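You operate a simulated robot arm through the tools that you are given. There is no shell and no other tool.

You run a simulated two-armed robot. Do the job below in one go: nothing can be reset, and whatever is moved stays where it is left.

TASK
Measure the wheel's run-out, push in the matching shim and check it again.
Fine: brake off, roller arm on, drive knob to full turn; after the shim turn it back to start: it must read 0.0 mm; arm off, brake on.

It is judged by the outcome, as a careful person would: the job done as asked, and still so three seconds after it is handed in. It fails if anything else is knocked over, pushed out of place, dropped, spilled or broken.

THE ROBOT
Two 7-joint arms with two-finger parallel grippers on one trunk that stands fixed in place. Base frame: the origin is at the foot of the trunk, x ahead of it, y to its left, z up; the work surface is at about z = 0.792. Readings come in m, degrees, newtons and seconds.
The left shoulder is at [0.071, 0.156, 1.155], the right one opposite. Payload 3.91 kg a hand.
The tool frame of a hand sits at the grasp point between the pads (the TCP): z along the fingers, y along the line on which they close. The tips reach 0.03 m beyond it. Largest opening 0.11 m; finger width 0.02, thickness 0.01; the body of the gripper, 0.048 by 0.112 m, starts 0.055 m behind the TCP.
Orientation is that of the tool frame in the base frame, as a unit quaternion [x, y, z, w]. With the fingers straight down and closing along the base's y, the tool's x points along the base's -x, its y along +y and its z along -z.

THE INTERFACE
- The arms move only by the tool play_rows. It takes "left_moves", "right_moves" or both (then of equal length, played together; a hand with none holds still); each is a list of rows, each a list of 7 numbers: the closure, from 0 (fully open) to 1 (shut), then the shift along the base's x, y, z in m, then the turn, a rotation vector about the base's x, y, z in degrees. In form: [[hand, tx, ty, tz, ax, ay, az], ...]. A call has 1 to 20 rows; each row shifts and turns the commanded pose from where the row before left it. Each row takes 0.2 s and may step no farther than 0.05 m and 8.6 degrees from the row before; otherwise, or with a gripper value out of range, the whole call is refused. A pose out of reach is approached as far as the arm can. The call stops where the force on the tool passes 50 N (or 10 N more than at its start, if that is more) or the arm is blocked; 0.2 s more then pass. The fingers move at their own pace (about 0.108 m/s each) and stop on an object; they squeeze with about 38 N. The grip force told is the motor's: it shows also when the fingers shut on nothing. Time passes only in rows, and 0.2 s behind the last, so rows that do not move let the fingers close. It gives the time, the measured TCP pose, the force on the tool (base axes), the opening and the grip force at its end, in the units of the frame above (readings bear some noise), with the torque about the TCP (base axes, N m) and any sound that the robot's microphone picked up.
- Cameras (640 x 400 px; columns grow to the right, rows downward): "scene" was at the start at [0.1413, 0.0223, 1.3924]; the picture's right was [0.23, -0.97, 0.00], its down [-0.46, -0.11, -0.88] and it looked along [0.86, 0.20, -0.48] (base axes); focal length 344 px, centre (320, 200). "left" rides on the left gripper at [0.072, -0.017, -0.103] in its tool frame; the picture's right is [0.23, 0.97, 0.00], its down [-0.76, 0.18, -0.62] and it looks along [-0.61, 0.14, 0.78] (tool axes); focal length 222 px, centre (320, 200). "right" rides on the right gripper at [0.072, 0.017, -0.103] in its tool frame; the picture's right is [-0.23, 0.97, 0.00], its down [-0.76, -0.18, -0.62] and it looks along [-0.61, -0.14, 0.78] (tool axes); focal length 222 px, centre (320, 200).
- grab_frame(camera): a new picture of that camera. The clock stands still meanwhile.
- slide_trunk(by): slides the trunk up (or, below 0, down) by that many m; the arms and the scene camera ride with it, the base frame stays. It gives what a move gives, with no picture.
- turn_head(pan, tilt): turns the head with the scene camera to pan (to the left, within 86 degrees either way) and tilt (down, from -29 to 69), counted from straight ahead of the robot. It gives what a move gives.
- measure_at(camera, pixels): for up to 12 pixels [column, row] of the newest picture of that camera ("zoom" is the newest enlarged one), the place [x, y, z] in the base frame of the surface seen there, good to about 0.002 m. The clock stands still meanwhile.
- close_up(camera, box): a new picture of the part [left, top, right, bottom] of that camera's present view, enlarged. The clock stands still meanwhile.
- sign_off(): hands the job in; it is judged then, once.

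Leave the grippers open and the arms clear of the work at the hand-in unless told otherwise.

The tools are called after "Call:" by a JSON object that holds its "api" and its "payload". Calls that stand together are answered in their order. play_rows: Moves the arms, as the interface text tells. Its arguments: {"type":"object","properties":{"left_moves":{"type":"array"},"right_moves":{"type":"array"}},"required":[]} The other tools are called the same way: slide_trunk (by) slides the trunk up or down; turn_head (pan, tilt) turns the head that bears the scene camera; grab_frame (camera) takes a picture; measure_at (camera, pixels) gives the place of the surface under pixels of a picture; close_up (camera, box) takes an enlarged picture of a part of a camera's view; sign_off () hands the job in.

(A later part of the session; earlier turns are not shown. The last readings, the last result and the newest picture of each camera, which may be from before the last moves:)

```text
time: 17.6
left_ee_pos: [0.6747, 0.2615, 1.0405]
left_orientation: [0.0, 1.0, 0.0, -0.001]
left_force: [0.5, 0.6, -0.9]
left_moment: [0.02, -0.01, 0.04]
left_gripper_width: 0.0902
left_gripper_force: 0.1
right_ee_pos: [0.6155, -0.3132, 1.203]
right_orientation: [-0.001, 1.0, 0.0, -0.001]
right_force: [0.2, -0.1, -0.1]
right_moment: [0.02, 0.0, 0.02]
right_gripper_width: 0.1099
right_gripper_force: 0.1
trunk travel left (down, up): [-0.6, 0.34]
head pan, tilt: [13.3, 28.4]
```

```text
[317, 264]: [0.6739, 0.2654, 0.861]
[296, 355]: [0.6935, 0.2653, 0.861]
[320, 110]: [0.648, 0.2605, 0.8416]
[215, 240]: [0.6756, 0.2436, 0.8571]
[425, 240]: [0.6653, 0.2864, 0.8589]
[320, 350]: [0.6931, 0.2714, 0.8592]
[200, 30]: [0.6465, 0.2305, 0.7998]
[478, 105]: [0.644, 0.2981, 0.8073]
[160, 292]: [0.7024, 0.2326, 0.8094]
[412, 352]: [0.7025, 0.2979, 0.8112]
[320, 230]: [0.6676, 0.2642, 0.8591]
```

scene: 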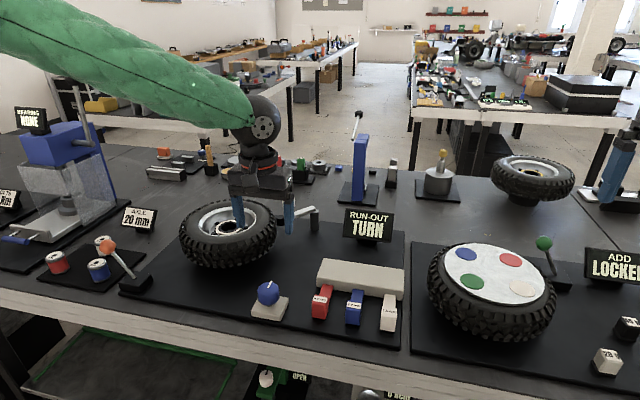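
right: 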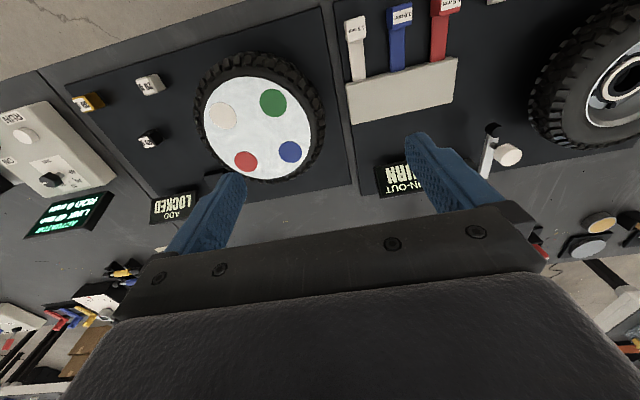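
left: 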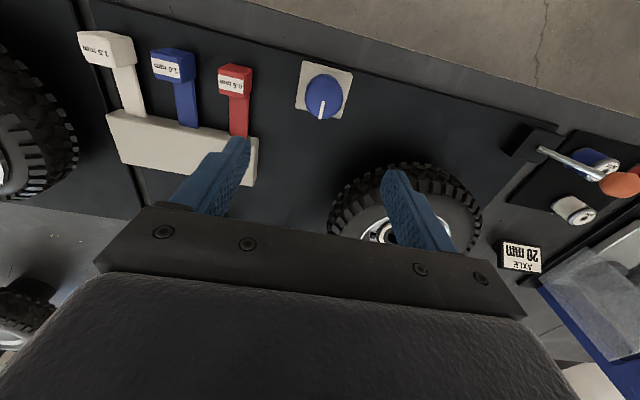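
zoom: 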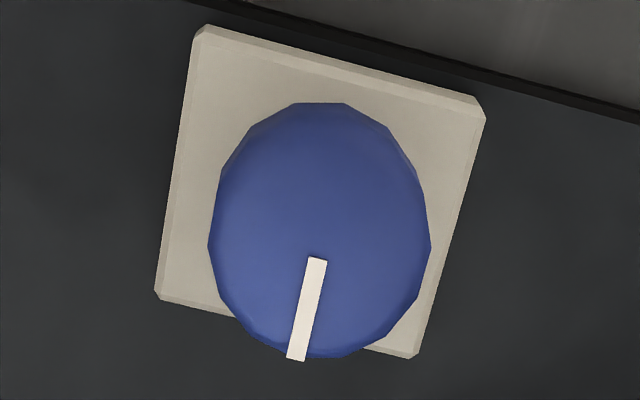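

Knob centre is about (0.672, 0.265), top z 0.861, pointer exactly along +x. I lower the open hand round it to z 0.856.

Call:
{"api": "play_rows", "payload": {"left_moves": [[0.18, -0.0027, 0.0035, -0.04, 0, 0, 0], [0.18, 0, 0, -0.045, 0, 0, 0], [0.18, 0, 0, -0.045, 0, 0, 0], [0.18, 0, 0, -0.035, 0, 0, 0], [0.18, 0, 0, -0.0195, 0, 0, 0], [0.18, 0, 0, 0, 0, 0, 0]]}}

Call:
{"api": "grab_frame", "payload": {"camera": "left"}}

Call:
{"api": "close_up", "payload": {"camera": "scene", "box": [200, 200, 360, 330]}}

```text
time: 19.0
left_ee_pos: [0.6695, 0.2647, 0.856]
left_orientation: [0.0, 1.0, -0.001, 0.001]
left_force: [0.5, 0.2, -0.7]
left_moment: [0.03, 0.02, 0.0]
left_gripper_width: 0.0901
left_gripper_force: 0.1
right_ee_pos: [0.6156, -0.3128, 1.2027]
right_orientation: [0.001, 1.0, 0.0, 0.001]
right_force: [-0.2, 0.0, -0.1]
right_moment: [0.0, -0.01, 0.04]
right_gripper_width: 0.11
right_gripper_force: 0.1
trunk travel left (down, up): [-0.6, 0.34]
head pan, tilt: [13.3, 28.4]
```

```text
taken
```

left: 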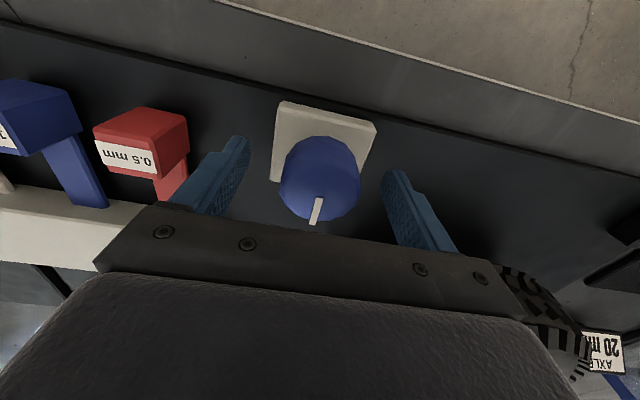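

```text
3.08 times, centred on (280, 265) of scene
```

zoom: 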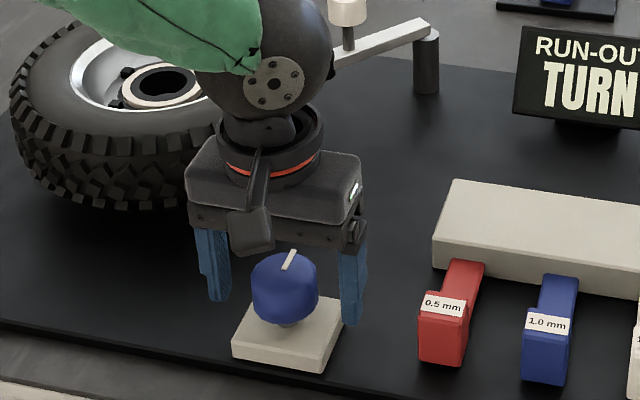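

Fingers are on both sides of the knob. I shift 2 mm to centre, close on it, and then try a first 24° clockwise.

Call:
{"api": "play_rows", "payload": {"left_moves": [[0.18, 0.002, 0, 0, 0, 0, 0], [0.8, 0, 0, 0, 0, 0, 0], [0.8, 0, 0, 0, 0, 0, 0], [0.8, 0, 0, 0, 0, 0, 0], [0.8, 0, 0, 0, 0, 0, 0]]}}

Call:
{"api": "grab_frame", "payload": {"camera": "left"}}

```text
time: 20.2
left_ee_pos: [0.674, 0.2657, 0.8571]
left_orientation: [0.0, 1.0, 0.0, 0.0]
left_force: [1.3, 9.4, 1.9]
left_moment: [0.53, -0.09, 0.01]
left_gripper_width: 0.0482
left_gripper_force: 44.7
right_ee_pos: [0.6161, -0.3126, 1.2041]
right_orientation: [0.0, 1.0, 0.0, 0.0]
right_force: [-0.7, 0.1, -0.3]
right_moment: [-0.03, 0.01, 0.0]
right_gripper_width: 0.1101
right_gripper_force: 0.0
trunk travel left (down, up): [-0.6, 0.34]
head pan, tilt: [13.3, 28.4]
```

```text
taken
```

left: 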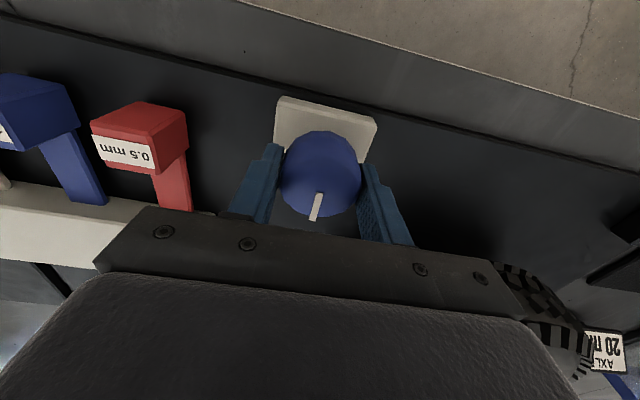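

Gripped at 0.048 m wide with a small sideways load (9 N in y). I ease 1.5 mm toward +y and turn 24° clockwise.

Call:
{"api": "play_rows", "payload": {"left_moves": [[0.8, 0, 0.0015, 0, 0, 0, 0], [0.8, 0, 0, 0, 0, 0, -8], [0.8, 0, 0, 0, 0, 0, -8], [0.8, 0, 0, 0, 0, 0, -8], [0.8, 0, 0, 0, 0, 0, 0]]}}

Call:
{"api": "grab_frame", "payload": {"camera": "left"}}

Call:
{"api": "close_up", "payload": {"camera": "scene", "box": [220, 195, 400, 330]}}

```text
time: 21.4
left_ee_pos: [0.6739, 0.2642, 0.8573]
left_orientation: [0.209, 0.978, 0.0, 0.0]
left_force: [-6.3, -0.6, 2.1]
left_moment: [0.04, 1.35, 0.0]
left_gripper_width: 0.048
left_gripper_force: 44.8
right_ee_pos: [0.6144, -0.313, 1.2026]
right_orientation: [0.0, 1.0, -0.001, 0.0]
right_force: [0.5, -0.2, 0.6]
right_moment: [0.0, -0.02, 0.02]
right_gripper_width: 0.1099
right_gripper_force: 0.0
trunk travel left (down, up): [-0.6, 0.34]
head pan, tilt: [13.3, 28.4]
```

```text
taken
```

left: 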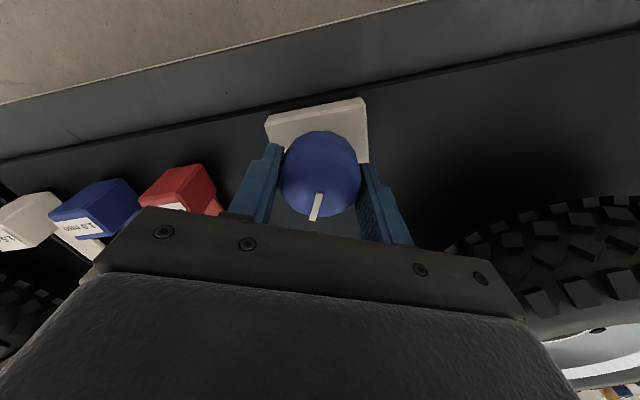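

```text
2.96 times, centred on (310, 262) of scene
```

zoom: 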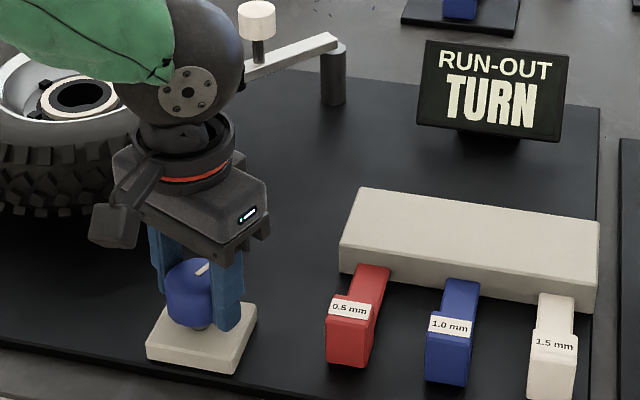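

The knob turns freely clockwise with the hand (torque about z is nil). I continue another 64° and check the display.

Call:
{"api": "play_rows", "payload": {"left_moves": [[0.8, 0, 0, 0, 0, 0, -8], [0.8, 0, 0, 0, 0, 0, -8], [0.8, 0, 0, 0, 0, 0, -8], [0.8, 0, 0, 0, 0, 0, -8], [0.8, 0, 0, 0, 0, 0, -8], [0.8, 0, 0, 0, 0, 0, -8], [0.8, 0, 0, 0, 0, 0, -8], [0.8, 0, 0, 0, 0, 0, -8], [0.8, 0, 0, 0, 0, 0, 0]]}}

Call:
{"api": "grab_frame", "payload": {"camera": "left"}}

Call:
{"api": "grab_frame", "payload": {"camera": "scene"}}

```text
time: 23.4
left_ee_pos: [0.6718, 0.2634, 0.8564]
left_orientation: [0.696, 0.718, 0.0, 0.0]
left_force: [-32.7, -29.7, -6.9]
left_moment: [-0.92, 0.19, 0.02]
left_gripper_width: 0.0477
left_gripper_force: 45.3
right_ee_pos: [0.6146, -0.3149, 1.2042]
right_orientation: [0.0, 1.0, 0.001, 0.001]
right_force: [-0.4, 0.1, 1.3]
right_moment: [0.04, -0.01, 0.0]
right_gripper_width: 0.1099
right_gripper_force: 0.1
trunk travel left (down, up): [-0.6, 0.34]
head pan, tilt: [13.3, 28.4]
```

```text
taken
```

left: 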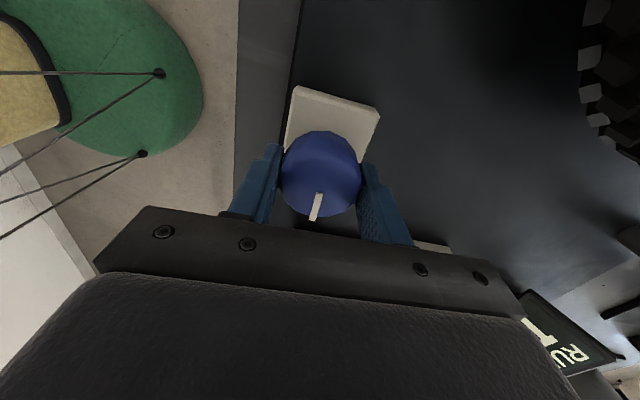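

```text
taken
```

scene: 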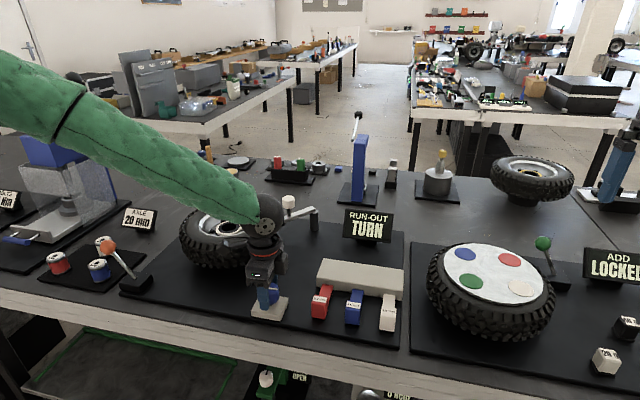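

The knob follows (pointer fixed to the gripper), but there's a sideways load of about 44 N: the commanded axis is off by some 2–3 mm. I shift (-0.0025, -0.0025) to relieve it and read again.

Call:
{"api": "play_rows", "payload": {"left_moves": [[0.8, -0.0025, -0.0025, 0, 0, 0, 0], [0.8, 0, 0, 0, 0, 0, 0]]}}

Call:
{"api": "close_up", "payload": {"camera": "scene", "box": [220, 195, 400, 330]}}

```text
time: 24.0
left_ee_pos: [0.6718, 0.2638, 0.8563]
left_orientation: [0.694, 0.72, 0.001, 0.0]
left_force: [-13.9, -9.2, -5.5]
left_moment: [0.94, 0.21, 0.02]
left_gripper_width: 0.0478
left_gripper_force: 45.3
right_ee_pos: [0.6138, -0.313, 1.2033]
right_orientation: [0.0, 1.0, 0.0, 0.0]
right_force: [0.0, -0.6, -1.0]
right_moment: [-0.03, -0.01, 0.02]
right_gripper_width: 0.11
right_gripper_force: 0.1
trunk travel left (down, up): [-0.6, 0.34]
head pan, tilt: [13.3, 28.4]
```

```text
2.96 times, centred on (310, 262) of scene
```

zoom: 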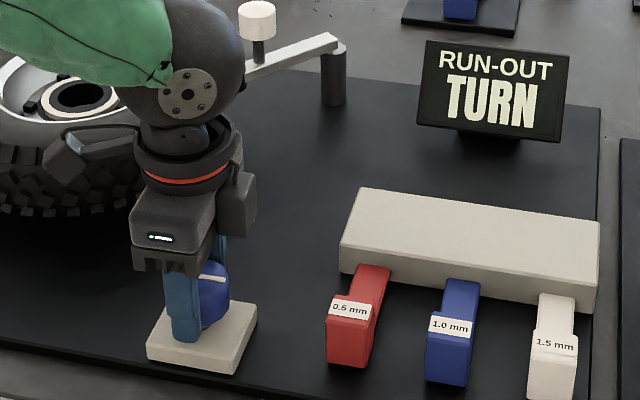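

Load relieved to about 16 N. I shift the rest (-0.0017, -0.0011) and turn a further 48° clockwise to see how far the wrist goes.

Call:
{"api": "play_rows", "payload": {"left_moves": [[0.8, -0.0017, -0.0011, 0, 0, 0, 0], [0.8, 0, 0, 0, 0, 0, -8], [0.8, 0, 0, 0, 0, 0, -8], [0.8, 0, 0, 0, 0, 0, -8], [0.8, 0, 0, 0, 0, 0, -8], [0.8, 0, 0, 0, 0, 0, -8], [0.8, 0, 0, 0, 0, 0, -8], [0.8, 0, 0, 0, 0, 0, 0]]}}

Call:
{"api": "close_up", "payload": {"camera": "scene", "box": [220, 195, 400, 330]}}

Call:
{"api": "grab_frame", "payload": {"camera": "left"}}

```text
time: 25.8
left_ee_pos: [0.6695, 0.2612, 0.856]
left_orientation: [0.928, 0.374, -0.002, 0.0]
left_force: [1.0, 22.3, 17.5]
left_moment: [0.13, 0.65, 0.28]
left_gripper_width: 0.0481
left_gripper_force: 44.9
right_ee_pos: [0.6146, -0.312, 1.2035]
right_orientation: [0.0, 1.0, 0.0, 0.0]
right_force: [0.1, -0.4, 0.1]
right_moment: [-0.03, 0.01, -0.01]
right_gripper_width: 0.1099
right_gripper_force: 0.1
trunk travel left (down, up): [-0.6, 0.34]
head pan, tilt: [13.3, 28.4]
```

```text
2.96 times, centred on (310, 262) of scene
```

zoom: 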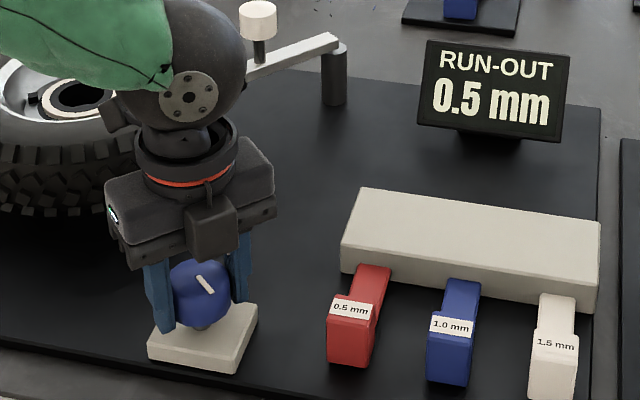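

```text
taken
```

left: 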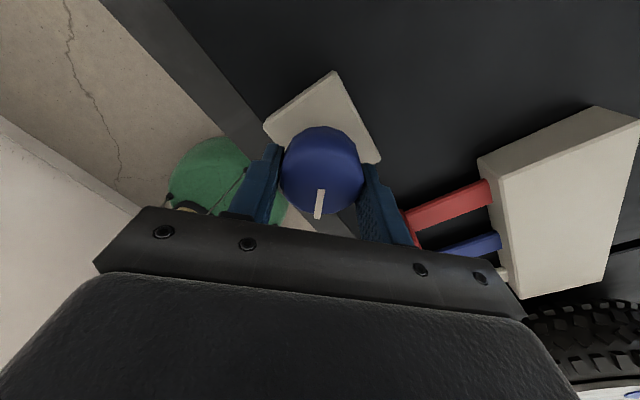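

The display now reads 0.5 mm at about 136° of turn, with a small torque of 0.28 N m. I must be sure it's the full turn, so I turn further 16° and see whether the knob meets its stop.

Call:
{"api": "play_rows", "payload": {"left_moves": [[0.8, 0.001, 0.0015, 0, 0, 0, -8], [0.8, 0, 0, 0, 0, 0, -8], [0.8, 0, 0, 0, 0, 0, 0]]}}

Call:
{"api": "close_up", "payload": {"camera": "scene", "box": [220, 195, 400, 330]}}

Call:
{"api": "grab_frame", "payload": {"camera": "left"}}

```text
time: 26.6
left_ee_pos: [0.669, 0.264, 0.8557]
left_orientation: [0.971, 0.241, 0.0, 0.0]
left_force: [-18.9, 1.7, -4.5]
left_moment: [-0.29, 0.19, 0.85]
left_gripper_width: 0.0479
left_gripper_force: 45.1
right_ee_pos: [0.6136, -0.3139, 1.2031]
right_orientation: [0.0, 1.0, 0.0, 0.001]
right_force: [-1.1, -0.1, 0.0]
right_moment: [-0.02, -0.01, 0.03]
right_gripper_width: 0.1098
right_gripper_force: 0.1
trunk travel left (down, up): [-0.6, 0.34]
head pan, tilt: [13.3, 28.4]
```

```text
2.96 times, centred on (310, 262) of scene
```

zoom: 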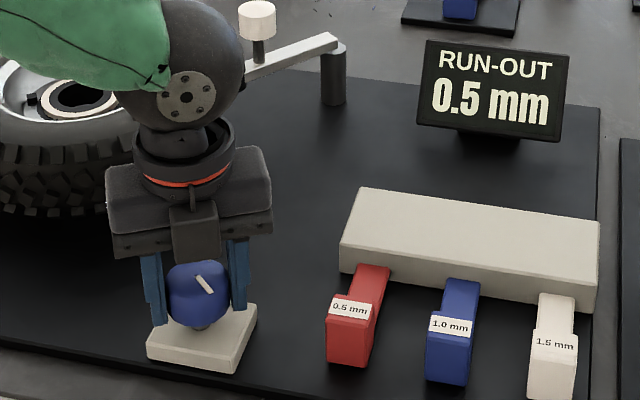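

```text
taken
```

left: 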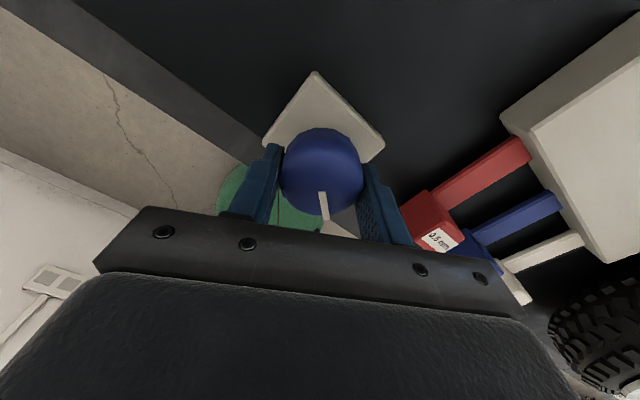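

Torque rose to 0.85 N m and the pointer slipped in the fingers while the knob stayed put: it is at its end stop, full turn, reading 0.5 mm. So the red 0.5 mm shim matches. I open the left hand and lift it clear.

Call:
{"api": "play_rows", "payload": {"left_moves": [[0.8, 0, 0, 0, 0, 0, 8], [0.8, 0, 0, 0, 0, 0, 5], [0.18, 0, 0, 0, 0, 0, 0], [0.18, 0, 0, 0, 0, 0, 0], [0.18, 0, 0, 0, 0, 0, 0]]}}

Call:
{"api": "grab_frame", "payload": {"camera": "left"}}

Call:
{"api": "close_up", "payload": {"camera": "scene", "box": [220, 195, 400, 330]}}

```text
time: 27.8
left_ee_pos: [0.6705, 0.2629, 0.8559]
left_orientation: [0.937, 0.351, 0.0, 0.0]
left_force: [0.4, -0.2, 0.1]
left_moment: [0.0, -0.01, 0.0]
left_gripper_width: 0.0901
left_gripper_force: 0.1
right_ee_pos: [0.616, -0.314, 1.2027]
right_orientation: [-0.001, 1.0, 0.0, 0.001]
right_force: [0.7, 0.0, -0.1]
right_moment: [0.06, -0.01, -0.01]
right_gripper_width: 0.1102
right_gripper_force: 0.1
trunk travel left (down, up): [-0.6, 0.34]
head pan, tilt: [13.3, 28.4]
```

```text
taken
```

left: 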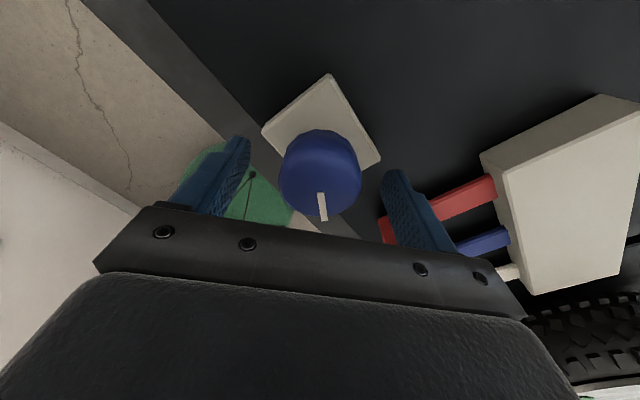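

```text
2.96 times, centred on (310, 262) of scene
```

zoom: 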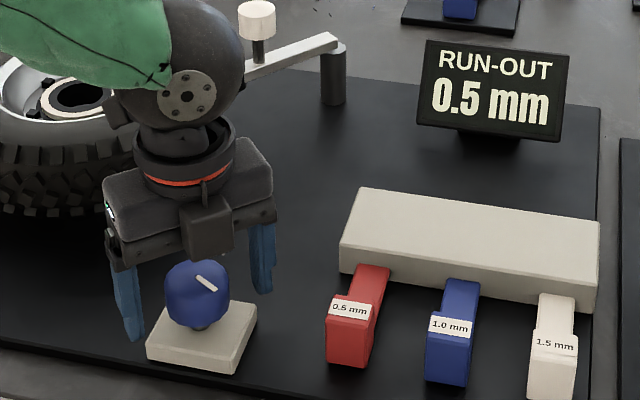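

Turning back to relieve the load also dragged the knob back a few degrees. To leave it at the full-turn stop, I close again, turn 14° clockwise onto the stop, and open without turning back.

Call:
{"api": "play_rows", "payload": {"left_moves": [[0.75, 0, 0, 0, 0, 0, 0], [0.75, 0, 0, 0, 0, 0, 0], [0.75, 0, 0, 0, 0, 0, 0], [0.75, 0, 0, 0, 0, 0, -8], [0.75, 0, 0, 0, 0, 0, -6], [0.75, 0, 0, 0, 0, 0, 0], [0.18, 0, 0, 0, 0, 0, 0], [0.18, 0, 0, 0, 0, 0, 0], [0.18, 0, 0, 0, 0, 0, 0]]}}

Call:
{"api": "grab_frame", "payload": {"camera": "left"}}

Call:
{"api": "close_up", "payload": {"camera": "scene", "box": [220, 195, 400, 330]}}

```text
time: 29.8
left_ee_pos: [0.6697, 0.2624, 0.8564]
left_orientation: [0.972, 0.234, 0.0, 0.0]
left_force: [-0.2, -0.2, -0.1]
left_moment: [-0.01, -0.01, -0.01]
left_gripper_width: 0.0901
left_gripper_force: 0.1
right_ee_pos: [0.6151, -0.3124, 1.203]
right_orientation: [0.0, 1.0, 0.0, 0.0]
right_force: [-0.2, -0.2, 0.7]
right_moment: [0.02, -0.01, -0.01]
right_gripper_width: 0.11
right_gripper_force: 0.0
trunk travel left (down, up): [-0.6, 0.34]
head pan, tilt: [13.3, 28.4]
```

```text
taken
```

left: 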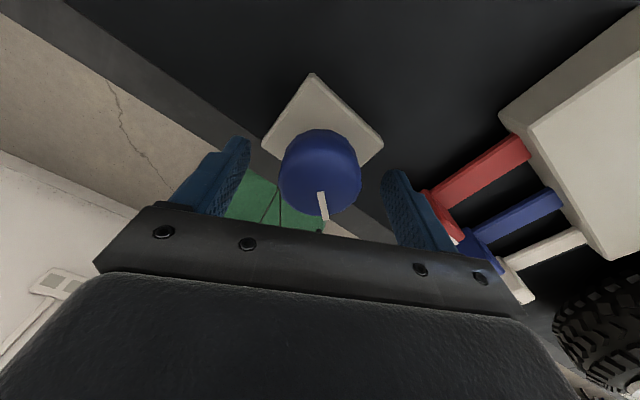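

```text
2.96 times, centred on (310, 262) of scene
```

zoom: 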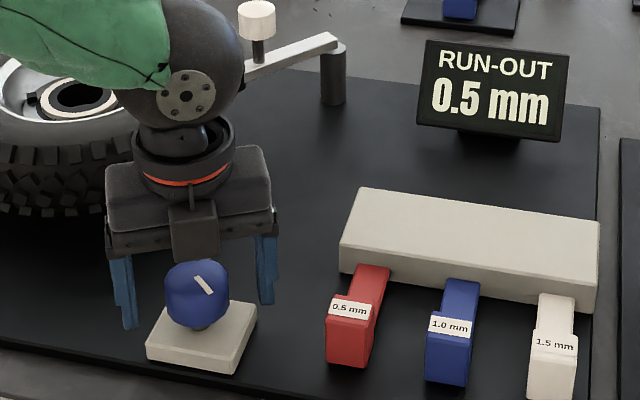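

The knob sits on its stop with 0.5 mm shown. I lift the left hand straight up and move it to the left, out of the way.

Call:
{"api": "play_rows", "payload": {"left_moves": [[0.18, 0, 0, 0.04, 0, 0, 0], [0.18, 0, 0, 0.045, 0, 0, 0], [0.18, 0, 0, 0.045, 0, 0, 0], [0.18, 0, 0, 0.045, 0, 0, 0], [0.18, 0, 0, 0.045, 0, 0, 0], [0.18, -0.01, 0.045, 0, 0, 0, 0], [0.18, -0.01, 0.045, 0, 0, 0, 0], [0.18, -0.01, 0.045, 0, 0, 0, 0], [0.18, -0.01, 0.045, 0, 0, 0, 0], [0.18, 0, 0, 0, 0, 0, 0]], "right_moves": [[1, 0, 0.02, 0, 0, 0, 0], [1, 0, 0.02, 0, 0, 0, 0], [1, 0, 0.02, 0, 0, 0, 0], [1, 0, 0.02, 0, 0, 0, 0], [1, 0, 0.02, 0, 0, 0, 0], [1, 0, 0.02, 0, 0, 0, 0], [1, 0, 0.02, 0, 0, 0, 0], [1, 0, 0.02, 0, 0, 0, 0], [1, 0, 0.02, 0, 0, 0, 0], [1, 0, 0, 0, 0, 0, 0]]}}

Call:
{"api": "grab_frame", "payload": {"camera": "scene"}}

Call:
{"api": "close_up", "payload": {"camera": "scene", "box": [240, 240, 410, 345]}}

```text
time: 32.0
left_ee_pos: [0.6329, 0.4447, 1.0772]
left_orientation: [0.972, 0.233, 0.0, -0.001]
left_force: [-0.8, -0.3, -0.4]
left_moment: [0.02, 0.04, 0.02]
left_gripper_width: 0.0904
left_gripper_force: 0.1
right_ee_pos: [0.6172, -0.135, 1.2056]
right_orientation: [0.0, 1.0, 0.0, 0.0]
right_force: [-0.2, 0.2, 0.3]
right_moment: [0.03, 0.02, 0.02]
right_gripper_width: 0.0001
right_gripper_force: 37.9
trunk travel left (down, up): [-0.6, 0.34]
head pan, tilt: [13.3, 28.4]
```

```text
taken
```

scene: 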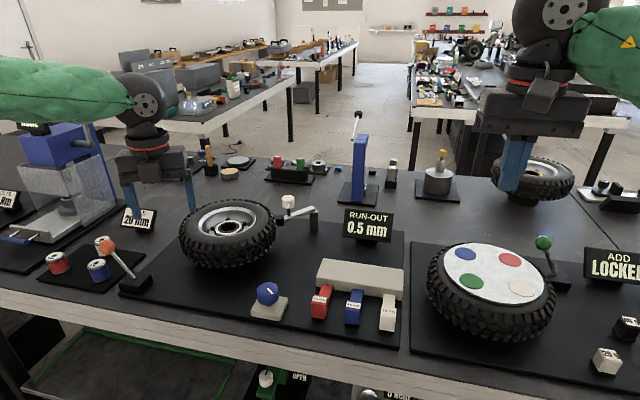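

```text
3.76 times, centred on (325, 292) of scene
```

zoom: 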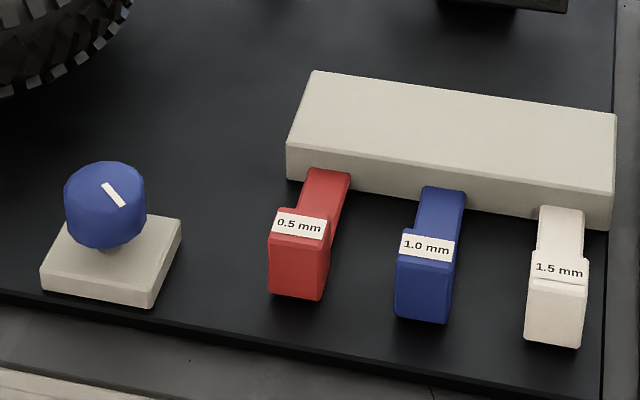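

The way is clear. I measure the red shim head's faces and the block's front face.

Call:
{"api": "measure_at", "payload": {"camera": "zoom", "pixels": [[298, 265], [275, 265], [320, 268], [296, 290], [298, 240], [300, 215], [325, 218], [283, 208], [325, 180], [340, 178], [300, 165], [375, 185]]}}

```text
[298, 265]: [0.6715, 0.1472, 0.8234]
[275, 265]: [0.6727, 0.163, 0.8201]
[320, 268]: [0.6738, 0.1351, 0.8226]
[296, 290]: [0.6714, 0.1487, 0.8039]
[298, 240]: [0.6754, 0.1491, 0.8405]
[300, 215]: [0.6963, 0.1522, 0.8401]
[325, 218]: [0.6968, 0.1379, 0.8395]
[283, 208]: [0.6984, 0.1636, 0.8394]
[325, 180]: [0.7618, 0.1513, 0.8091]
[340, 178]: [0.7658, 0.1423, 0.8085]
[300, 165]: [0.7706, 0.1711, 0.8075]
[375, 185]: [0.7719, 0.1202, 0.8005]
```

Red head: front face x ≈ 0.671, y 0.134–0.164, z 0.80–0.84; block face at x ≈ 0.772. I bring the shut right hand in front of it at (0.637, 0.149), down to z ≈ 0.90 first.

Call:
{"api": "play_rows", "payload": {"right_moves": [[1, 0.003, 0.0406, 0, 0, 0, 0], [1, 0.003, 0.0406, 0, 0, 0, 0], [1, 0.003, 0.0406, 0, 0, 0, 0], [1, 0.003, 0.0406, 0, 0, 0, 0], [1, 0.003, 0.0406, 0, 0, 0, 0], [1, 0.003, 0.0406, 0, 0, 0, 0], [1, 0.002, 0.0406, 0, 0, 0, 0], [1, 0, 0, -0.045, 0, 0, 0], [1, 0, 0, -0.045, 0, 0, 0], [1, 0, 0, -0.045, 0, 0, 0], [1, 0, 0, -0.045, 0, 0, 0], [1, 0, 0, -0.045, 0, 0, 0], [1, 0, 0, -0.045, 0, 0, 0], [1, 0, 0, -0.035, 0, 0, 0], [1, 0, 0, 0, 0, 0, 0]]}}

Call:
{"api": "grab_frame", "payload": {"camera": "right"}}

Call:
{"api": "close_up", "payload": {"camera": "scene", "box": [220, 195, 420, 345]}}

```text
time: 35.2
left_ee_pos: [0.6324, 0.4447, 1.0753]
left_orientation: [0.972, 0.234, 0.0, 0.0]
left_force: [-0.3, 0.5, -0.8]
left_moment: [0.01, 0.03, 0.0]
left_gripper_width: 0.0903
left_gripper_force: 0.0
right_ee_pos: [0.6337, 0.1506, 0.8996]
right_orientation: [0.0, 1.0, 0.0, 0.001]
right_force: [0.6, -0.2, -0.5]
right_moment: [0.04, 0.01, 0.01]
right_gripper_width: 0.0
right_gripper_force: 37.6
trunk travel left (down, up): [-0.6, 0.34]
head pan, tilt: [13.3, 28.4]
```

```text
taken
```

right: 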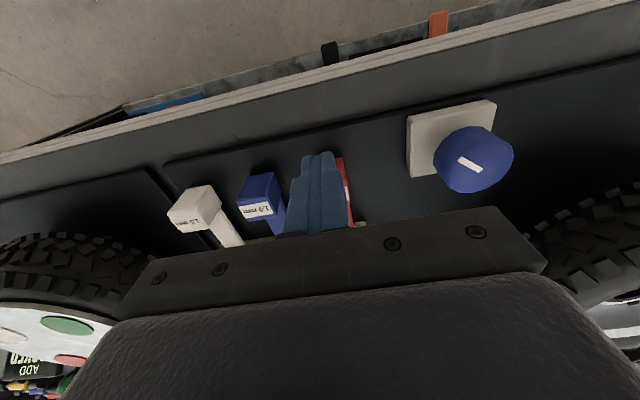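

```text
2.67 times, centred on (320, 270) of scene
```

zoom: 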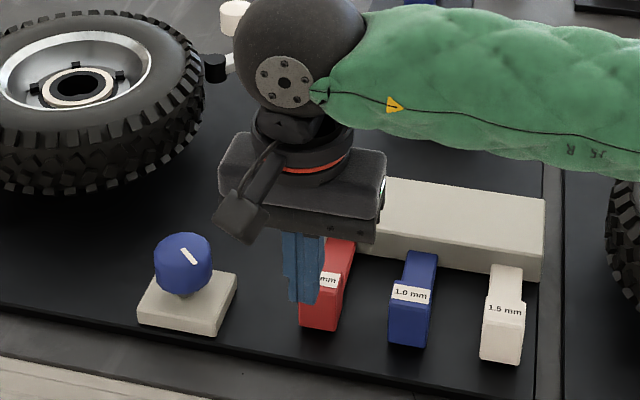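

The right hand is in front of the red shim. I lower it 0.064 m, keeping behind the head, then look before pushing.

Call:
{"api": "play_rows", "payload": {"right_moves": [[1, 0, -0.001, -0.035, 0, 0, 0], [1, 0, 0, -0.029, 0, 0, 0], [1, 0, 0, 0, 0, 0, 0]]}}

Call:
{"api": "close_up", "payload": {"camera": "scene", "box": [220, 195, 420, 345]}}

Call:
{"api": "grab_frame", "payload": {"camera": "right"}}

```text
time: 36.0
left_ee_pos: [0.6325, 0.4479, 1.0751]
left_orientation: [0.972, 0.233, 0.0, 0.0]
left_force: [0.3, 0.7, -0.2]
left_moment: [0.01, 0.01, -0.01]
left_gripper_width: 0.0902
left_gripper_force: 0.1
right_ee_pos: [0.6342, 0.1497, 0.8349]
right_orientation: [0.001, 1.0, 0.0, 0.0]
right_force: [0.1, -0.4, 0.0]
right_moment: [-0.03, -0.01, 0.02]
right_gripper_width: 0.0001
right_gripper_force: 37.6
trunk travel left (down, up): [-0.6, 0.34]
head pan, tilt: [13.3, 28.4]
```

```text
2.67 times, centred on (320, 270) of scene
```

zoom: 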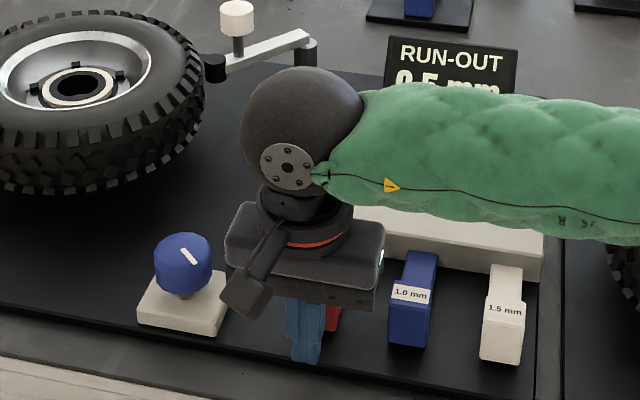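

```text
taken
```

right: 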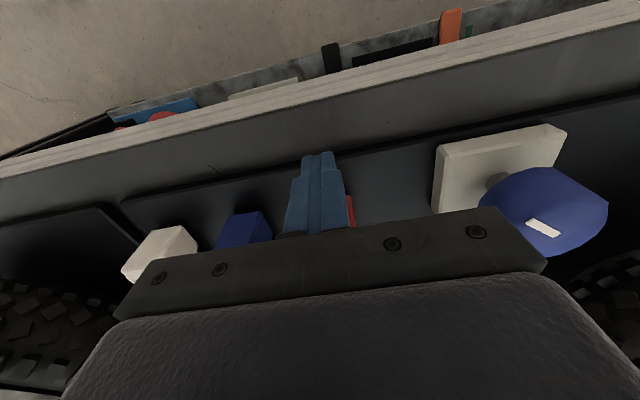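

All clear. I push forward in 0.01 m steps to drive the red shim in.

Call:
{"api": "play_rows", "payload": {"right_moves": [[1, 0.012, 0, 0, 0, 0, 0], [1, 0.012, 0, 0, 0, 0, 0], [1, 0.01, 0, 0, 0, 0, 0], [1, 0.01, 0, 0, 0, 0, 0], [1, 0.01, 0, 0, 0, 0, 0], [1, 0, 0, 0, 0, 0, 0]]}}

Call:
{"api": "close_up", "payload": {"camera": "scene", "box": [220, 195, 420, 345]}}

Call:
{"api": "grab_frame", "payload": {"camera": "right"}}

```text
time: 37.4
left_ee_pos: [0.6324, 0.4467, 1.0771]
left_orientation: [0.972, 0.233, -0.001, 0.0]
left_force: [0.1, -0.2, -0.1]
left_moment: [-0.01, 0.03, 0.0]
left_gripper_width: 0.0899
left_gripper_force: 0.1
right_ee_pos: [0.6909, 0.1479, 0.8349]
right_orientation: [0.001, 1.0, -0.001, 0.0]
right_force: [-0.1, 0.1, 0.4]
right_moment: [-0.03, 0.02, 0.0]
right_gripper_width: 0.0
right_gripper_force: 37.8
trunk travel left (down, up): [-0.6, 0.34]
head pan, tilt: [13.3, 28.4]
```

```text
2.67 times, centred on (320, 270) of scene
```

zoom: 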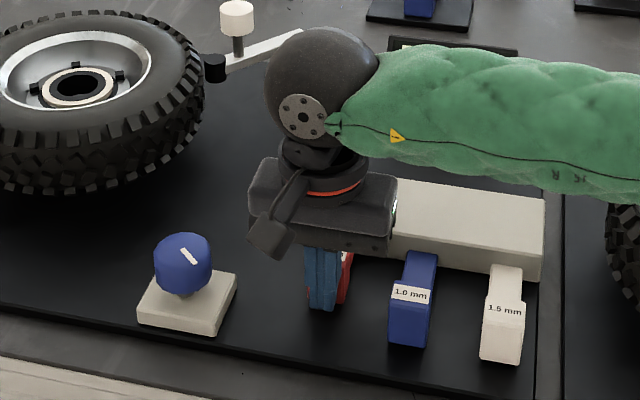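

```text
taken
```

right: 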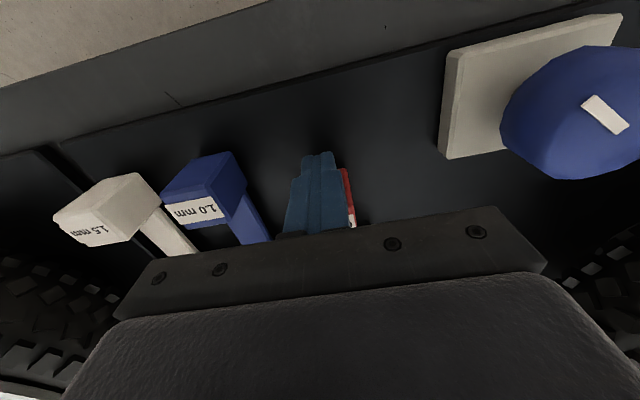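

The shim slides in with almost no force. I keep pushing in small steps to its end.

Call:
{"api": "play_rows", "payload": {"right_moves": [[1, 0.01, 0, 0, 0, 0, 0], [1, 0.01, 0, 0, 0, 0, 0], [1, 0.008, 0, 0, 0, 0, 0], [1, 0.006, 0, 0, 0, 0, 0], [1, 0, 0, 0, 0, 0, 0]]}}

Call:
{"api": "close_up", "payload": {"camera": "scene", "box": [220, 195, 420, 345]}}

```text
time: 38.2
left_ee_pos: [0.631, 0.445, 1.0788]
left_orientation: [0.972, 0.233, 0.0, 0.0]
left_force: [0.3, -0.4, -0.3]
left_moment: [0.02, 0.05, 0.02]
left_gripper_width: 0.0901
left_gripper_force: 0.0
right_ee_pos: [0.7067, 0.1485, 0.834]
right_orientation: [-0.004, 1.0, -0.001, -0.005]
right_force: [-37.2, -12.9, 12.5]
right_moment: [-0.03, -0.24, -0.4]
right_gripper_width: 0.0
right_gripper_force: 37.6
trunk travel left (down, up): [-0.6, 0.34]
head pan, tilt: [13.3, 28.4]
stopped in row 3 (right hand): the force on the tool passed its limit at 58 N (the readings are from after the stop); the commanded pose is now the measured one
```

```text
2.67 times, centred on (320, 270) of scene
```

zoom: 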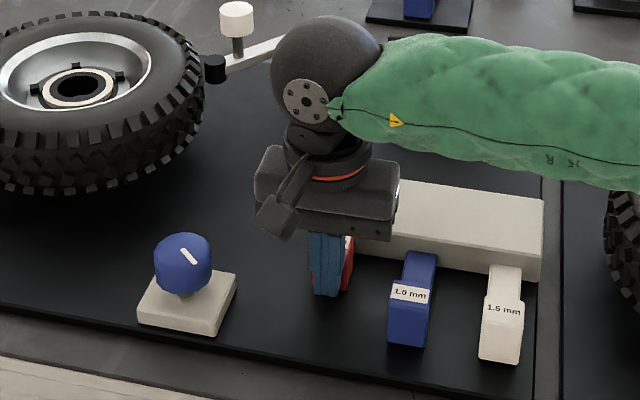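

A stop at x ≈ 0.707 (58 N): the shim head is about 0.045 m further in. I pull back and up to look.

Call:
{"api": "play_rows", "payload": {"right_moves": [[1, -0.01, 0, 0, 0, 0, 0], [1, -0.02, 0, 0, 0, 0, 0], [1, -0.02, 0, 0, 0, 0, 0], [1, -0.01, 0, 0.04, 0, 0, 0], [1, 0, 0, 0.045, 0, 0, 0], [1, 0, 0, 0.045, 0, 0, 0], [1, 0, 0, 0.045, 0, 0, 0], [1, 0, 0, 0.045, 0, 0, 0], [1, 0, -0.045, 0.02, 0, 0, 0], [1, 0, -0.045, 0, 0, 0, 0], [1, 0, -0.045, 0, 0, 0, 0], [1, 0, -0.045, 0, 0, 0, 0], [1, 0, -0.045, 0, 0, 0, 0], [0.5, 0, -0.045, 0, 0, 0, 0], [0, 0, -0.045, 0, 0, 0, 0], [0, 0, 0, 0, 0, 0, 0]]}}

Call:
{"api": "grab_frame", "payload": {"camera": "scene"}}

Call:
{"api": "close_up", "payload": {"camera": "scene", "box": [220, 195, 420, 345]}}

```text
time: 41.6
left_ee_pos: [0.6321, 0.4481, 1.0745]
left_orientation: [0.972, 0.233, -0.001, 0.0]
left_force: [-0.9, -0.2, 0.1]
left_moment: [0.0, 0.0, 0.05]
left_gripper_width: 0.0905
left_gripper_force: 0.1
right_ee_pos: [0.6515, -0.1675, 1.0734]
right_orientation: [-0.002, 1.0, -0.001, -0.004]
right_force: [-0.6, -0.5, -0.2]
right_moment: [0.0, 0.01, -0.02]
right_gripper_width: 0.1099
right_gripper_force: 0.1
trunk travel left (down, up): [-0.6, 0.34]
head pan, tilt: [13.3, 28.4]
```

```text
taken
```

scene: 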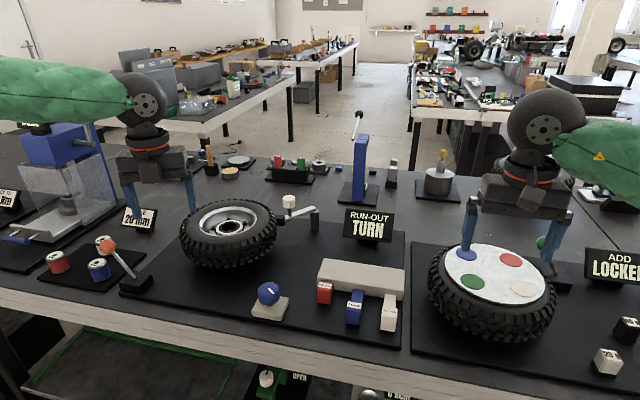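

```text
2.67 times, centred on (320, 270) of scene
```

zoom: 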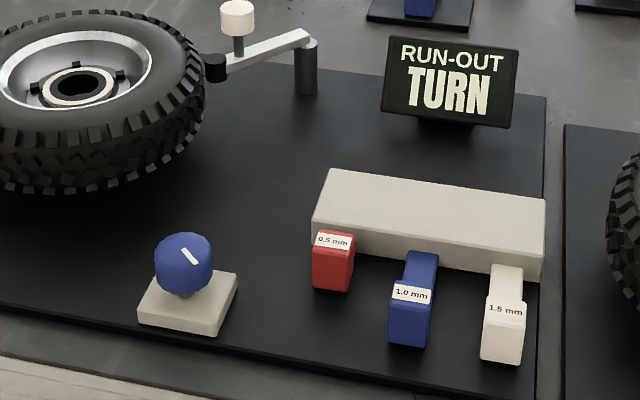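

The red shim is in, and the display went back to TURN. I check the gap between its head and the block.

Call:
{"api": "measure_at", "payload": {"camera": "zoom", "pixels": [[332, 270], [332, 240], [332, 235], [332, 228], [345, 225], [375, 245], [320, 225], [410, 295], [505, 310]]}}

Call:
{"api": "close_up", "payload": {"camera": "scene", "box": [300, 250, 360, 310]}}

```text
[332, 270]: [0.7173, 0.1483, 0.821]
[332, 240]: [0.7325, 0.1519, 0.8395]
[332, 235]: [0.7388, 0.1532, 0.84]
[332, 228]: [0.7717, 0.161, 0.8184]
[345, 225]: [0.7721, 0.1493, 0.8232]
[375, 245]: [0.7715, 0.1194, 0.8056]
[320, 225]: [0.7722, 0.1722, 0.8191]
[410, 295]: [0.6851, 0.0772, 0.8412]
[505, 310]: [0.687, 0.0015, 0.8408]
```

```text
6.67 times, centred on (330, 280) of scene
```

zoom: 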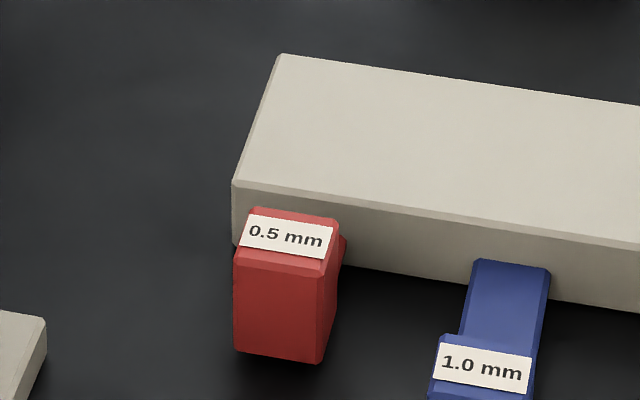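

The head moved 0.046 m to a firm stop and the display acknowledged it (back to TURN). Now I bring the open left hand back over the knob (axis about 0.671, 0.2645) and lower it, keeping the wrist angle.

Call:
{"api": "play_rows", "payload": {"left_moves": [[0.18, 0.0095, -0.0454, 0, 0, 0, 0], [0.18, 0.0098, -0.0454, 0, 0, 0, 0], [0.18, 0.0098, -0.0454, 0, 0, 0, 0], [0.18, 0.0098, -0.0454, 0, 0, 0, 0], [0.18, 0, 0, -0.045, 0, 0, 0], [0.18, 0, 0, -0.045, 0, 0, 0], [0.18, 0, 0, -0.045, 0, 0, 0], [0.18, 0, 0, -0.035, 0, 0, 0], [0.18, 0, 0, 0, 0, 0, 0]]}}

Call:
{"api": "grab_frame", "payload": {"camera": "left"}}

Call:
{"api": "close_up", "payload": {"camera": "scene", "box": [220, 195, 420, 345]}}

```text
time: 43.6
left_ee_pos: [0.6714, 0.2657, 0.9077]
left_orientation: [0.972, 0.234, 0.0, 0.0]
left_force: [-0.5, 0.8, -1.7]
left_moment: [-0.02, 0.01, 0.0]
left_gripper_width: 0.0902
left_gripper_force: 0.1
right_ee_pos: [0.6501, -0.1674, 1.074]
right_orientation: [-0.003, 1.0, -0.001, -0.004]
right_force: [-0.9, 0.3, -0.5]
right_moment: [-0.01, -0.01, 0.02]
right_gripper_width: 0.1101
right_gripper_force: 0.1
trunk travel left (down, up): [-0.6, 0.34]
head pan, tilt: [13.3, 28.4]
```

```text
taken
```

left: 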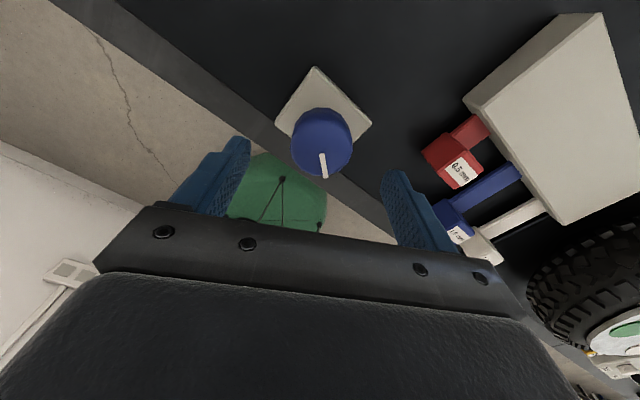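

```text
2.67 times, centred on (320, 270) of scene
```

zoom: 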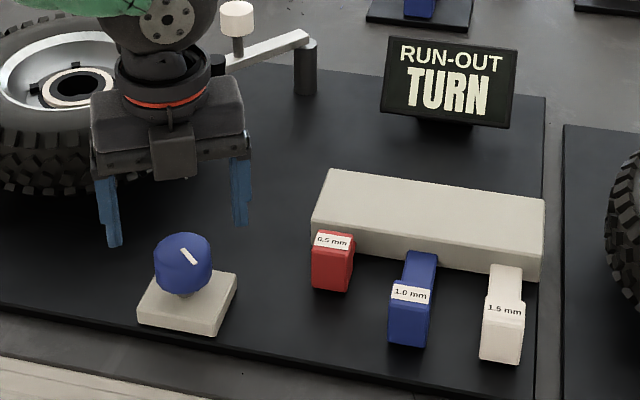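

The fingers are on either side of the knob with room. I lower the last 0.052 m and close on it.

Call:
{"api": "play_rows", "payload": {"left_moves": [[0.18, 0, -0.0012, -0.03, 0, 0, 0], [0.18, 0, 0, -0.022, 0, 0, 0], [0.18, 0, 0, 0, 0, 0, 0], [0.75, 0, 0, 0, 0, 0, 0], [0.75, 0, 0, 0, 0, 0, 0], [0.75, 0, 0, 0, 0, 0, 0]]}}

Call:
{"api": "grab_frame", "payload": {"camera": "left"}}

```text
time: 45.0
left_ee_pos: [0.6706, 0.2634, 0.8531]
left_orientation: [0.972, 0.233, -0.001, 0.0]
left_force: [1.0, -6.7, -1.9]
left_moment: [-0.43, -0.07, 0.01]
left_gripper_width: 0.0479
left_gripper_force: 44.8
right_ee_pos: [0.6506, -0.1692, 1.0718]
right_orientation: [-0.003, 1.0, -0.001, -0.004]
right_force: [-0.2, -0.1, -0.3]
right_moment: [-0.01, 0.0, -0.01]
right_gripper_width: 0.1097
right_gripper_force: 0.2
trunk travel left (down, up): [-0.6, 0.34]
head pan, tilt: [13.3, 28.4]
```

```text
taken
```

left: 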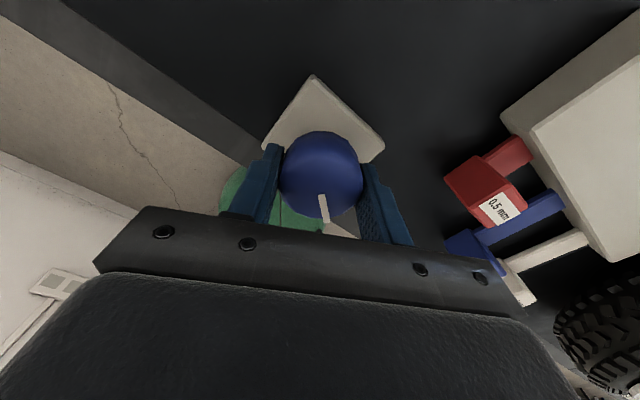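

Good grip, small load. I turn it back counter-clockwise, 64° first.

Call:
{"api": "play_rows", "payload": {"left_moves": [[0.75, 0, -0.0007, 0, 0, 0, 8], [0.75, 0, 0, 0, 0, 0, 8], [0.75, 0, 0, 0, 0, 0, 8], [0.75, 0, 0, 0, 0, 0, 8], [0.75, 0, 0, 0, 0, 0, 8], [0.75, 0, 0, 0, 0, 0, 8], [0.75, 0, 0, 0, 0, 0, 8], [0.75, 0, 0, 0, 0, 0, 8], [0.75, 0, 0, 0, 0, 0, 0]]}}

Call:
{"api": "close_up", "payload": {"camera": "scene", "box": [220, 195, 420, 345]}}

Call:
{"api": "grab_frame", "payload": {"camera": "left"}}

```text
time: 47.0
left_ee_pos: [0.672, 0.263, 0.8542]
left_orientation: [0.7, 0.714, 0.001, 0.0]
left_force: [16.0, 2.4, 10.2]
left_moment: [0.19, 0.0, -0.03]
left_gripper_width: 0.0481
left_gripper_force: 45.2
right_ee_pos: [0.652, -0.1683, 1.0736]
right_orientation: [-0.003, 1.0, -0.002, -0.005]
right_force: [-0.4, -0.5, 1.4]
right_moment: [0.01, 0.01, -0.02]
right_gripper_width: 0.1102
right_gripper_force: 0.1
trunk travel left (down, up): [-0.6, 0.34]
head pan, tilt: [13.3, 28.4]
```

```text
2.67 times, centred on (320, 270) of scene
```

zoom: 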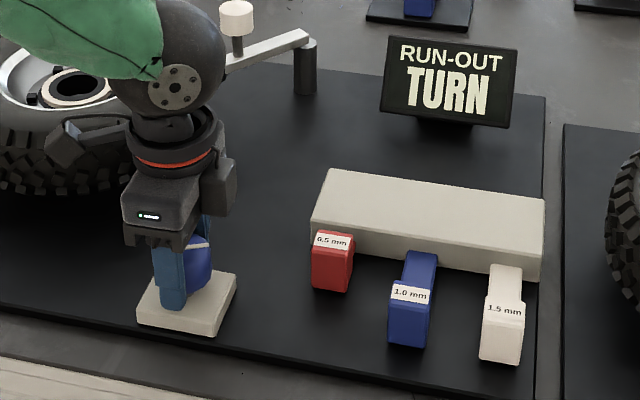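

```text
taken
```

left: 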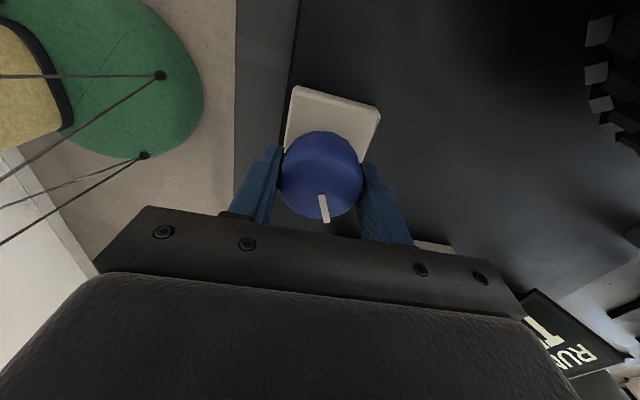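

Following well; I ease +1.8 mm in x and continue another 64°.

Call:
{"api": "play_rows", "payload": {"left_moves": [[0.75, 0.0018, 0, 0, 0, 0, 0], [0.75, 0, 0, 0, 0, 0, 8], [0.75, 0, 0, 0, 0, 0, 8], [0.75, 0, 0, 0, 0, 0, 8], [0.75, 0, 0, 0, 0, 0, 8], [0.75, 0, 0, 0, 0, 0, 8], [0.75, 0, 0, 0, 0, 0, 8], [0.75, 0, 0, 0, 0, 0, 8], [0.75, 0, 0, 0, 0, 0, 0]]}}

Call:
{"api": "close_up", "payload": {"camera": "scene", "box": [220, 195, 420, 345]}}

Call:
{"api": "grab_frame", "payload": {"camera": "left"}}

```text
time: 49.0
left_ee_pos: [0.6741, 0.2637, 0.8545]
left_orientation: [0.283, 0.959, 0.0, 0.0]
left_force: [13.3, 18.7, 9.8]
left_moment: [0.44, -0.1, -0.09]
left_gripper_width: 0.048
left_gripper_force: 44.2
right_ee_pos: [0.6521, -0.1669, 1.0743]
right_orientation: [-0.003, 1.0, -0.002, -0.005]
right_force: [-0.5, 0.6, -0.3]
right_moment: [0.03, 0.01, -0.01]
right_gripper_width: 0.1101
right_gripper_force: 0.0
trunk travel left (down, up): [-0.6, 0.34]
head pan, tilt: [13.3, 28.4]
```

```text
2.67 times, centred on (320, 270) of scene
```

zoom: 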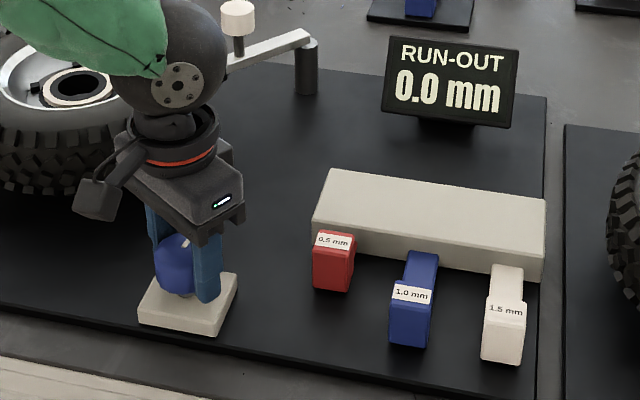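

```text
taken
```

left: 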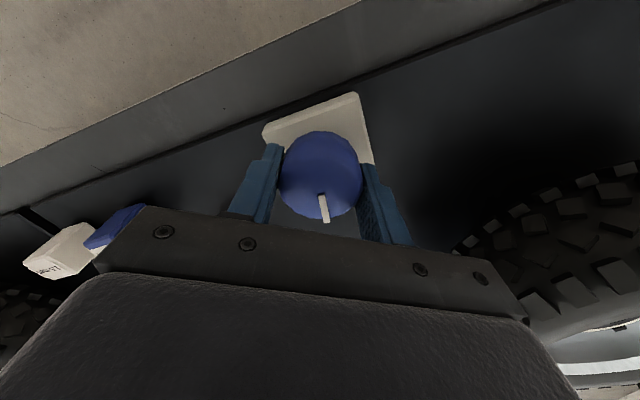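

It reads 0.0 mm. The knob isn't fully at its start yet (pointer about 15–20° short), so I continue gently to the start stop, easing the sideways load.

Call:
{"api": "play_rows", "payload": {"left_moves": [[0.75, 0.0015, 0.002, -0.001, 0, 0, 0], [0.75, 0, 0, 0, 0, 0, 6], [0.75, 0, 0, 0, 0, 0, 6], [0.75, 0, 0, 0, 0, 0, 0]]}}

Call:
{"api": "close_up", "payload": {"camera": "scene", "box": [220, 195, 420, 345]}}

Call:
{"api": "grab_frame", "payload": {"camera": "left"}}

```text
time: 50.0
left_ee_pos: [0.6743, 0.2638, 0.8551]
left_orientation: [0.182, 0.983, 0.0, 0.0]
left_force: [1.5, 11.4, 27.4]
left_moment: [0.35, 0.2, -0.74]
left_gripper_width: 0.048
left_gripper_force: 45.3
right_ee_pos: [0.6497, -0.1666, 1.0744]
right_orientation: [-0.003, 1.0, -0.002, -0.004]
right_force: [0.3, -0.6, -1.2]
right_moment: [0.0, 0.01, -0.02]
right_gripper_width: 0.1101
right_gripper_force: 0.0
trunk travel left (down, up): [-0.6, 0.34]
head pan, tilt: [13.3, 28.4]
```

```text
2.67 times, centred on (320, 270) of scene
```

zoom: 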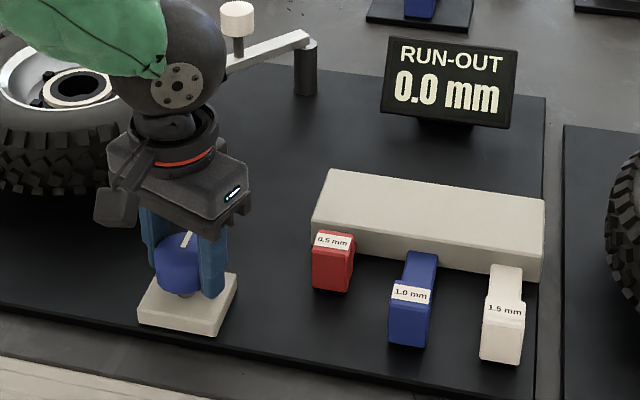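

```text
taken
```

left: 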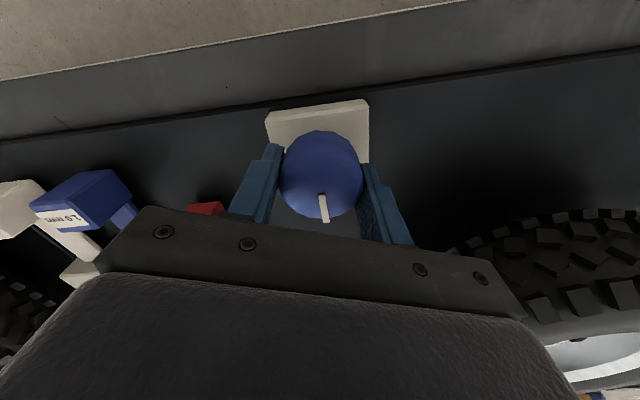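

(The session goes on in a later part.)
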